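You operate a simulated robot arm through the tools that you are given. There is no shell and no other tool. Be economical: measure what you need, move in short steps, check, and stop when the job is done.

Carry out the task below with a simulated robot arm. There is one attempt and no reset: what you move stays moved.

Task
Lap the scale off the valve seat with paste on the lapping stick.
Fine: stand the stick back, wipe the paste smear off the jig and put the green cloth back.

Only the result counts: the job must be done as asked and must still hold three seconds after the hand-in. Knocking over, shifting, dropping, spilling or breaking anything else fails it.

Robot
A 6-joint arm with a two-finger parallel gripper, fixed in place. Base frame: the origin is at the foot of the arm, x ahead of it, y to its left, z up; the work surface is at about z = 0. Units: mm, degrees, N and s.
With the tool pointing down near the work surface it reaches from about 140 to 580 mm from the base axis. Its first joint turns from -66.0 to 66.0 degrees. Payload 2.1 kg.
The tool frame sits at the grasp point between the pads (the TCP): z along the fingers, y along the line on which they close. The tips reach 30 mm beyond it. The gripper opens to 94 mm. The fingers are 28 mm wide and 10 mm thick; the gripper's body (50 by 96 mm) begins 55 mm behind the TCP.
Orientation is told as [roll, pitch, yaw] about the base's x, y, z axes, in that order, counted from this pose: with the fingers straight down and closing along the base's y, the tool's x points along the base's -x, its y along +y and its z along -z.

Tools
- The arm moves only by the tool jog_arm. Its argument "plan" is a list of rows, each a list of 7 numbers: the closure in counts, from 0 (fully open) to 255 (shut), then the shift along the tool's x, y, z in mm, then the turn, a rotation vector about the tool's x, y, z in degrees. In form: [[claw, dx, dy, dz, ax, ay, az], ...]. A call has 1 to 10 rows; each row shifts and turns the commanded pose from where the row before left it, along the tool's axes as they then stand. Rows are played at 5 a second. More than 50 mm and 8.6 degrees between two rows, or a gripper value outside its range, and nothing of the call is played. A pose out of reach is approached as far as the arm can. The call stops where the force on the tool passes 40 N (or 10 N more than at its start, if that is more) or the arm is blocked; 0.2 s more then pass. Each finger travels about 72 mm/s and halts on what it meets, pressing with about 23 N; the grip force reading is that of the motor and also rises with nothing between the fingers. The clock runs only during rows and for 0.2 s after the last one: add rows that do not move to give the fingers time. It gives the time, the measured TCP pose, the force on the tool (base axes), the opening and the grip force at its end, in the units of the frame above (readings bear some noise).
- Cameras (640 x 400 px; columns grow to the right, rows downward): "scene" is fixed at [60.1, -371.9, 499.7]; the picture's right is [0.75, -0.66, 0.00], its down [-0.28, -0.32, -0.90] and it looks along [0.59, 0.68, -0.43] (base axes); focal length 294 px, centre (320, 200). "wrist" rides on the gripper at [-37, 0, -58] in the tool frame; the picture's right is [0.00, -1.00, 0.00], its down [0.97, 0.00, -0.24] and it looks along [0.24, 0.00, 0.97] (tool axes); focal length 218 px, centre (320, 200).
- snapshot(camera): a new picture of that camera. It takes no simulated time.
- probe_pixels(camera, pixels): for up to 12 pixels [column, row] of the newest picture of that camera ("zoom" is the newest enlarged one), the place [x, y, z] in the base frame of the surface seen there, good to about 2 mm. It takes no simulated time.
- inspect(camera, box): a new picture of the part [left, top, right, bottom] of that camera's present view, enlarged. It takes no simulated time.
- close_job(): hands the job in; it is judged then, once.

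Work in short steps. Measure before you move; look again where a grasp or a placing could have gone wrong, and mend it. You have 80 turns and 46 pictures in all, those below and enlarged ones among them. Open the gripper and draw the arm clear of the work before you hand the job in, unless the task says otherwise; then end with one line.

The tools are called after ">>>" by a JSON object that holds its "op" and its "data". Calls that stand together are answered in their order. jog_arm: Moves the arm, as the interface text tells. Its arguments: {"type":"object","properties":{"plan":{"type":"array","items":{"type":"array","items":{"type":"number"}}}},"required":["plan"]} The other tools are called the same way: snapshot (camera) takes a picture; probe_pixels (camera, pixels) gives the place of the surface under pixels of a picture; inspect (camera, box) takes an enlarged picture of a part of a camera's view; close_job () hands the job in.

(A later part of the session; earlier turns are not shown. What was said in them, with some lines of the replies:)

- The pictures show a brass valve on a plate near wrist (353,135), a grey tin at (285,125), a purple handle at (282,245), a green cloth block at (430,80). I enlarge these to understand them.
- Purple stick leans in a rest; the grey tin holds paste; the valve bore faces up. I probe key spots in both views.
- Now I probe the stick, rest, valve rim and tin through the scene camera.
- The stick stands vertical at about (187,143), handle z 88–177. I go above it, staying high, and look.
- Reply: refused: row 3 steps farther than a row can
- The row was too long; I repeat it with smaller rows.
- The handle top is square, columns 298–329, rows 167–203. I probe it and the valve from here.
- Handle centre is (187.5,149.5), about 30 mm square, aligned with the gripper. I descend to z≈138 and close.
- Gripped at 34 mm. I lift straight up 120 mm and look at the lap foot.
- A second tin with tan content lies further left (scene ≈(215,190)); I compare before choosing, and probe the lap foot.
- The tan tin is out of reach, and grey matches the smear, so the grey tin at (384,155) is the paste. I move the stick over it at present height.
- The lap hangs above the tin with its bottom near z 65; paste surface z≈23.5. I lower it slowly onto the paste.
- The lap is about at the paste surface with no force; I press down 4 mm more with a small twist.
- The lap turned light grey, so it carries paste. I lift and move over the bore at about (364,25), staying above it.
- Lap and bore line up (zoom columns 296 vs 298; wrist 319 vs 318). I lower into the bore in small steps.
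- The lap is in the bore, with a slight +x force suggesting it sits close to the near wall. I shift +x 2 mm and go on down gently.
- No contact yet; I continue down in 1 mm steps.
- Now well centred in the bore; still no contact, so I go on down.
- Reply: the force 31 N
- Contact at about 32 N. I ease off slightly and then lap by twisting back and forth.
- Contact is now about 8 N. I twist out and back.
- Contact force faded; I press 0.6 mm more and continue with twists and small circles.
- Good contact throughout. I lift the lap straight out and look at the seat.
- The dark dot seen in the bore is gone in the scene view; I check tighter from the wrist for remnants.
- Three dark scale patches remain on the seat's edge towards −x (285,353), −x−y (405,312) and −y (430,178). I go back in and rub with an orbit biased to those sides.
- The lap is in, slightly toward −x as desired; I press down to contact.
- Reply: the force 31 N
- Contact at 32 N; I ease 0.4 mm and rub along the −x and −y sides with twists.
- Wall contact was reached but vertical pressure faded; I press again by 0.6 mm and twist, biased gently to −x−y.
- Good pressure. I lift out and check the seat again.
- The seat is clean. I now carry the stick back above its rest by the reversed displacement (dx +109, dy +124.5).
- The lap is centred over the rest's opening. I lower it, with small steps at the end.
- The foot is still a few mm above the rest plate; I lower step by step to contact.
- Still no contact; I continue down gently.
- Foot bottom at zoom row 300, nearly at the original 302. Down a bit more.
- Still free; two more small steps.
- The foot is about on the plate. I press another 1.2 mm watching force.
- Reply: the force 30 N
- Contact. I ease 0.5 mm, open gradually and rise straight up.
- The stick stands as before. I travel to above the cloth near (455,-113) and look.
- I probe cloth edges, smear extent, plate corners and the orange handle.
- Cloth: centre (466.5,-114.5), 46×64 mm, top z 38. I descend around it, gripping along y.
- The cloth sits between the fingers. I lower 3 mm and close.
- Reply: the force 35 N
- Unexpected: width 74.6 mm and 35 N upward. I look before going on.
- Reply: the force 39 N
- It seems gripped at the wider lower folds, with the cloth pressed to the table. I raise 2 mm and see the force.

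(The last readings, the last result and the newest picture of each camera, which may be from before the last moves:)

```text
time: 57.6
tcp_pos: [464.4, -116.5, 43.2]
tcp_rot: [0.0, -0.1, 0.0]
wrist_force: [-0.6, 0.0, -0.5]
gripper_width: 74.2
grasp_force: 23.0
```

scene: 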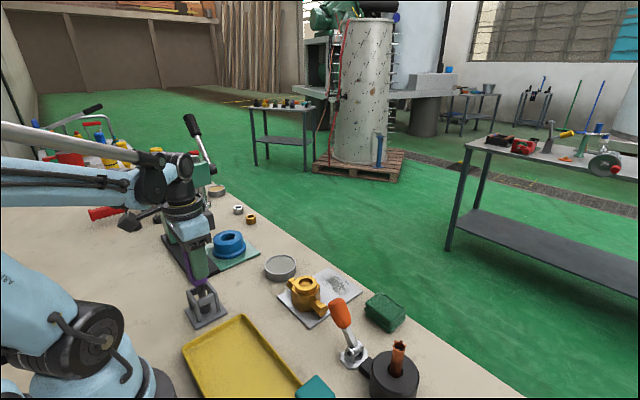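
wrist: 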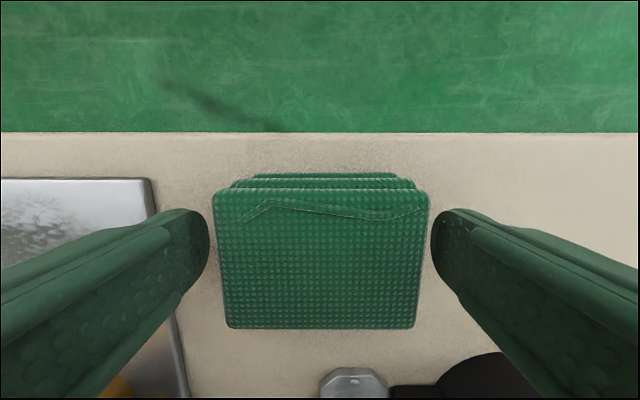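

Force is gone, still gripped at 74 mm. I lift 40 mm and check.

>>> {"op": "jog_arm", "data": {"plan": [[255, 0, 0, -10, 0, 0, 0], [255, 0, 0, -30, 0, 0, 0], [255, 0, 0, 0, 0, 0, 0]]}}

>>> {"op": "inspect", "data": {"camera": "scene", "box": [310, 230, 450, 340]}}

```text
time: 58.4
tcp_pos: [463.8, -117.0, 83.1]
tcp_rot: [0.1, -0.1, 0.1]
wrist_force: [-0.6, 0.6, 0.2]
gripper_width: 74.2
grasp_force: 23.4
```

```text
3.64 times, centred on (380, 285) of scene
```

zoom: 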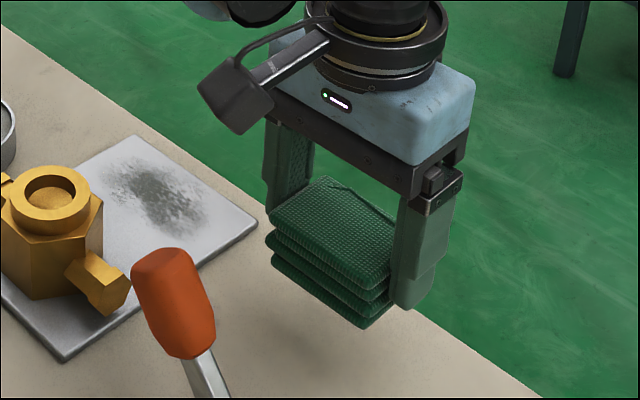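

The cloth is lifted cleanly. I carry it over the smear centre (455,22) and lower close to the plate.

>>> {"op": "jog_arm", "data": {"plan": [[255, 3, 35, 0, 0, 0, 0], [255, 3, 35, 0, 0, 0, 0], [255, 3, 35, 0, 0, 0, 0], [255, 1, 34, 0, 0, 0, 0], [255, 0, 0, 20, 0, 0, 0], [255, 0, 0, 10, 0, 0, 0], [255, 0, 0, 2, 0, 0, 0], [255, 0, 0, 0, 0, 0, 0]]}}

```text
time: 60.2
tcp_pos: [452.9, 22.9, 51.7]
tcp_rot: [0.1, -0.1, 0.0]
wrist_force: [0.0, -0.5, -1.0]
gripper_width: 74.1
grasp_force: 23.6
```

Just above the plate; I lower to contact in 1 mm steps.

>>> {"op": "jog_arm", "data": {"plan": [[255, 0, 0, 1, 0, 0, 0], [255, 0, 0, 1, 0, 0, 0], [255, 0, 0, 0.7, 0, 0, 0], [255, 0, 0, 0, 0, 0, 0]]}}

```text
time: 61.2
tcp_pos: [452.4, 22.3, 50.2]
tcp_rot: [0.0, -0.1, 0.1]
wrist_force: [-0.2, -0.7, -1.4]
gripper_width: 74.7
grasp_force: 23.2
```

>>> {"op": "jog_arm", "data": {"plan": [[255, 0, 0, 0.8, 0, 0, 0], [255, 0, 0, 0.7, 0, 0, 0], [255, 0, 0, 0, 0, 0, 0]]}}

```text
time: 62.0
tcp_pos: [453.6, 22.8, 48.3]
tcp_rot: [0.1, -0.2, 0.1]
wrist_force: [-1.0, 2.2, 27.6]
gripper_width: 74.3
grasp_force: 22.6
```

Contact at 28 N; I ease to ~10 N and wipe in strokes over the smear.

>>> {"op": "jog_arm", "data": {"plan": [[255, 0, 0, -0.4, 0, 0, 0], [255, 0, 10, 0, 0, 0, 0], [255, 0, 10, 0, 0, 0, 0], [255, -12, 0, 0, 0, 0, 0], [255, 0, -12, 0, 0, 0, 0], [255, 0, -12, 0, 0, 0, 0], [255, 0, -14, 0, 0, 0, 0], [255, 12, 0, 0, 0, 0, 0], [255, 0, 9, 0, 0, 0, 0], [255, 0, 9, 0, 0, 0, 0]]}}

>>> {"op": "jog_arm", "data": {"plan": [[255, 0, 10, 0, 0, 0, 0], [255, 0, 10, 0, 0, 0, 0], [255, 12, 0, 0, 0, 0, 0], [255, 0, -12, 0, 0, 0, 0], [255, 0, -12, 0, 0, 0, 0], [255, 0, -14, 0, 0, 0, 0], [255, -12, 0, 0, 0, 0, 0], [255, 0, 9, 0, 0, 0, 0], [255, 0, 9, 0, 0, 0, 0], [255, 0, 0, 0, 0, 0, 0]]}}

```text
time: 64.2
tcp_pos: [456.7, 20.5, 49.2]
tcp_rot: [0.1, -0.1, 0.1]
wrist_force: [-1.0, -1.4, 3.2]
gripper_width: 74.3
grasp_force: 23.0
```

```text
time: 65.5
tcp_pos: [443.2, 18.9, 48.8]
tcp_rot: [0.3, -0.1, 0.3]
wrist_force: [0.0, -0.4, 12.4]
gripper_width: 74.4
grasp_force: 22.8
stopped in row 6: the force on the tool passed its limit (the readings are from after the stop); the commanded pose is now the measured one
```

The stroke stopped on force at (443,19). I lift the cloth 30 mm and look at the plate.

>>> {"op": "jog_arm", "data": {"plan": [[255, 0, 0, -30, 0, 0, 0], [255, 0, -40, -10, 0, 0, 0], [255, 0, -40, 0, 0, 0, 0], [255, 0, 0, 0, 0, 0, 0]]}}

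>>> {"op": "snapshot", "data": {"camera": "scene"}}

```text
time: 66.5
tcp_pos: [443.0, -60.7, 86.9]
tcp_rot: [0.4, -0.2, 0.1]
wrist_force: [-0.5, 0.1, -0.1]
gripper_width: 74.3
grasp_force: 23.0
```

```text
8 pictures are left
```

scene: 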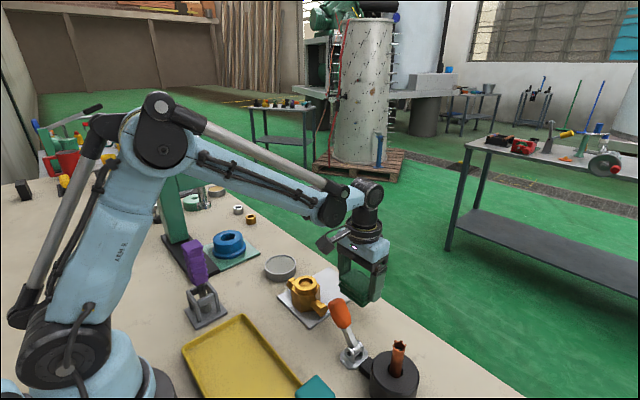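

The plate looks mostly clean but is half hidden. I move towards the cloth's home place and enlarge the plate.

>>> {"op": "jog_arm", "data": {"plan": [[255, -10, -28, 0, 0, 0, 0], [255, -11, -28, 0, 0, 0, 0], [255, 0, 0, 0, 0, 0, 0]]}}

>>> {"op": "inspect", "data": {"camera": "scene", "box": [270, 240, 400, 330]}}

```text
time: 67.2
tcp_pos: [463.6, -117.2, 89.0]
tcp_rot: [0.4, -0.1, 0.3]
wrist_force: [0.1, 0.2, -0.4]
gripper_width: 74.2
grasp_force: 23.6
```

```text
4.44 times, centred on (335, 285) of scene
```

zoom: 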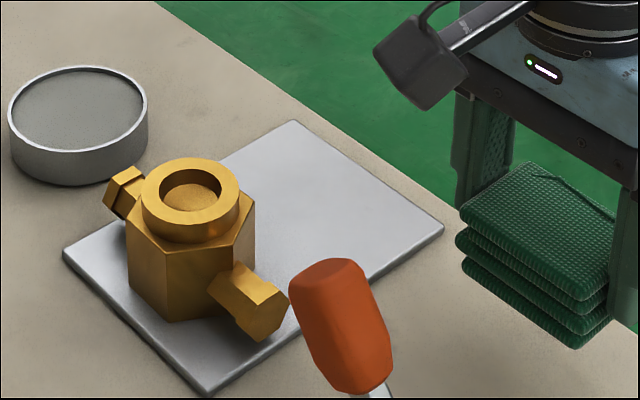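

The plate is clean and unmoved. I lower the cloth at its original spot.

>>> {"op": "jog_arm", "data": {"plan": [[255, -0.8, 0.8, 25, 0, 0, 0], [255, 0, 0, 14, 0, 0, 0], [255, 0, 0, 3, 0, 0, 0], [255, 0, 0, 1, 0, 0, 0], [255, 0, 0, 0, 0, 0, 0]]}}

```text
time: 68.5
tcp_pos: [464.3, -115.3, 44.2]
tcp_rot: [0.4, 0.0, 0.3]
wrist_force: [-0.3, 0.2, 0.1]
gripper_width: 74.2
grasp_force: 23.5
```

>>> {"op": "jog_arm", "data": {"plan": [[255, 0, 0, 0.7, 0, 0, 0], [255, 0, 0, 0.7, 0, 0, 0], [255, 0, 0, 0, 0, 0, 0]]}}

```text
time: 69.2
tcp_pos: [464.3, -116.2, 41.8]
tcp_rot: [0.2, 0.0, 0.2]
wrist_force: [-1.7, -0.2, 12.2]
gripper_width: 74.5
grasp_force: 23.0
```

Contact at 12 N. I open slowly and rise straight up, then draw back.

>>> {"op": "jog_arm", "data": {"plan": [[255, 0, 0, -0.3, 0, 0, 0], [40, 0, 0, 0, 0, 0, 0], [0, 0, 0, 0, 0, 0, 0], [0, 0, 0, 0, 0, 0, 0], [0, 0, 0, -20, 0, 0, 0], [0, 0, 0, -40, 0, 0, 0], [0, 0, 0, -45, 0, 0, 0], [0, 0, 0, -45, 0, 0, 0], [0, 0, 0, 0, 0, 0, 0]]}}

>>> {"op": "snapshot", "data": {"camera": "wrist"}}

```text
time: 71.2
tcp_pos: [462.1, -120.6, 193.9]
tcp_rot: [0.4, -0.1, 0.2]
wrist_force: [-0.1, 0.3, -0.5]
gripper_width: 94.0
grasp_force: 0.1
```

```text
6 pictures are left
```

wrist: 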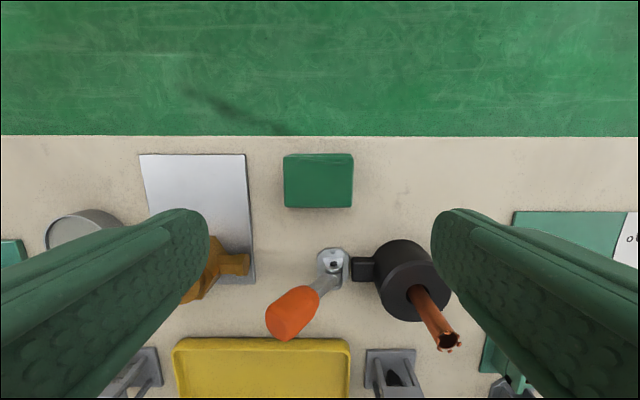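

I probe the cloth against its original edges (x 444–489, y -83…-146, z 38).

>>> {"op": "probe_pixels", "data": {"camera": "wrist", "pixels": [[318, 182], [286, 182], [351, 182], [318, 157], [318, 203]]}}

>>> {"op": "inspect", "data": {"camera": "wrist", "box": [260, 140, 380, 220]}}

```text
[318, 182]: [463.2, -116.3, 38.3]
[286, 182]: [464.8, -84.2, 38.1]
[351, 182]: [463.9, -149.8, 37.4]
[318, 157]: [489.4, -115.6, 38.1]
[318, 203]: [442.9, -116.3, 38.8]
```

```text
5.00 times, centred on (320, 180) of wrist
```

zoom: 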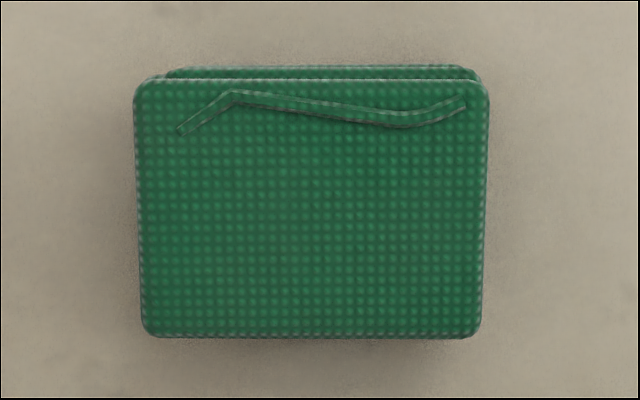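

The cloth is back within about 2 mm and flat. I draw the arm up and back, then take a final view.

>>> {"op": "jog_arm", "data": {"plan": [[0, 0, 0, -45, 0, 0, 0], [0, 0, 0, -45, 0, 0, 0], [0, 20, 25, -30, 0, 0, 0], [0, 25, 35, -20, 0, 0, 0], [0, 25, 35, -20, 0, 0, 0], [0, 25, 35, 0, 0, 0, 0], [0, 25, 35, 0, 0, 0, 0], [0, 0, 0, 0, 0, 0, 0]]}}

>>> {"op": "snapshot", "data": {"camera": "scene"}}

>>> {"op": "inspect", "data": {"camera": "scene", "box": [160, 220, 440, 400]}}

```text
time: 73.0
tcp_pos: [343.7, 48.5, 356.7]
tcp_rot: [0.4, -0.1, 0.1]
wrist_force: [0.8, 1.1, 0.7]
gripper_width: 93.9
grasp_force: 0.0
```

```text
4 pictures are left
```

scene: 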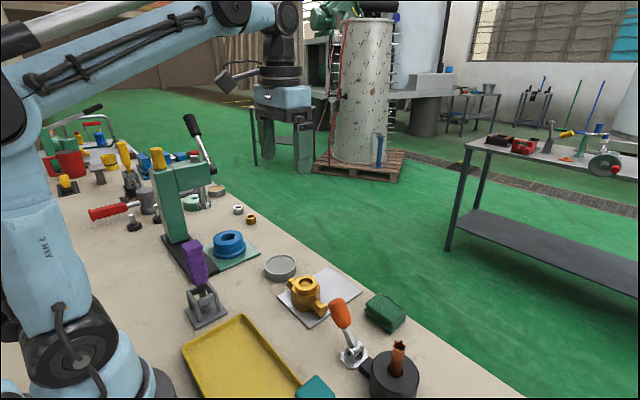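

```text
2.22 times, centred on (300, 310) of scene
```

zoom: 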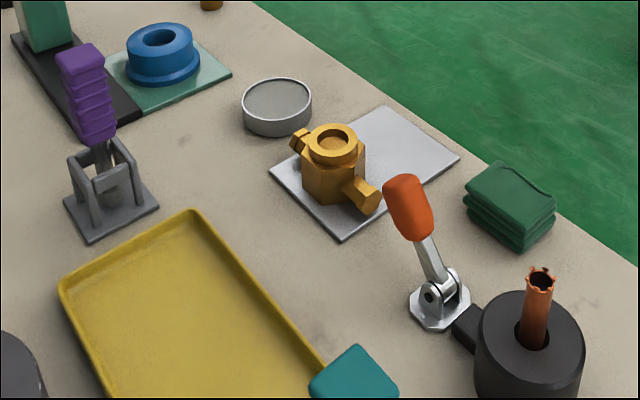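

All in place. One last tight look at the seat from this higher, different angle, to rule out hidden scale.

>>> {"op": "snapshot", "data": {"camera": "wrist"}}

```text
2 pictures are left
```

wrist: 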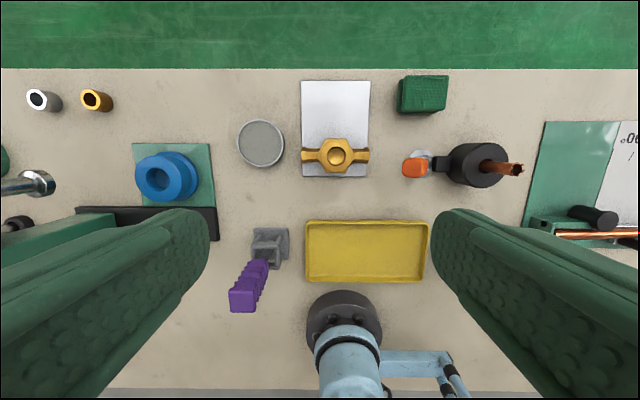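

The bore is at (337,155); I enlarge it.

>>> {"op": "inspect", "data": {"camera": "wrist", "box": [322, 140, 354, 170]}}

```text
13.33 times, centred on (338, 155) of wrist
```

zoom: 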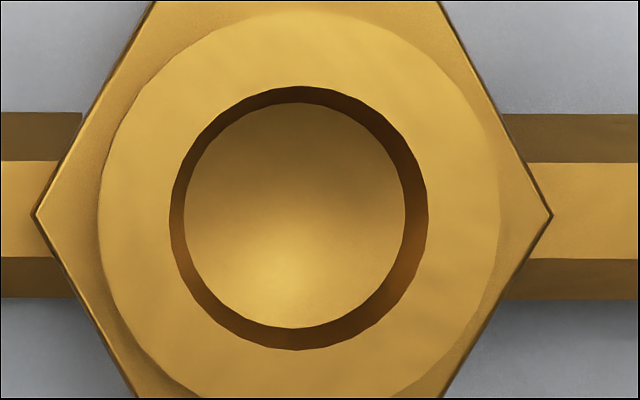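

The seat is entirely clean, the stick stands, the plate is wiped and the cloth is back; I hand in.

>>> {"op": "close_job", "data": {}}

```text
The job is handed in.
```

The job is handed in: the valve seat is lapped clean, the stick stands in its rest, the smear is wiped off the jig, and the green cloth is back within about 2 mm of its original spot.
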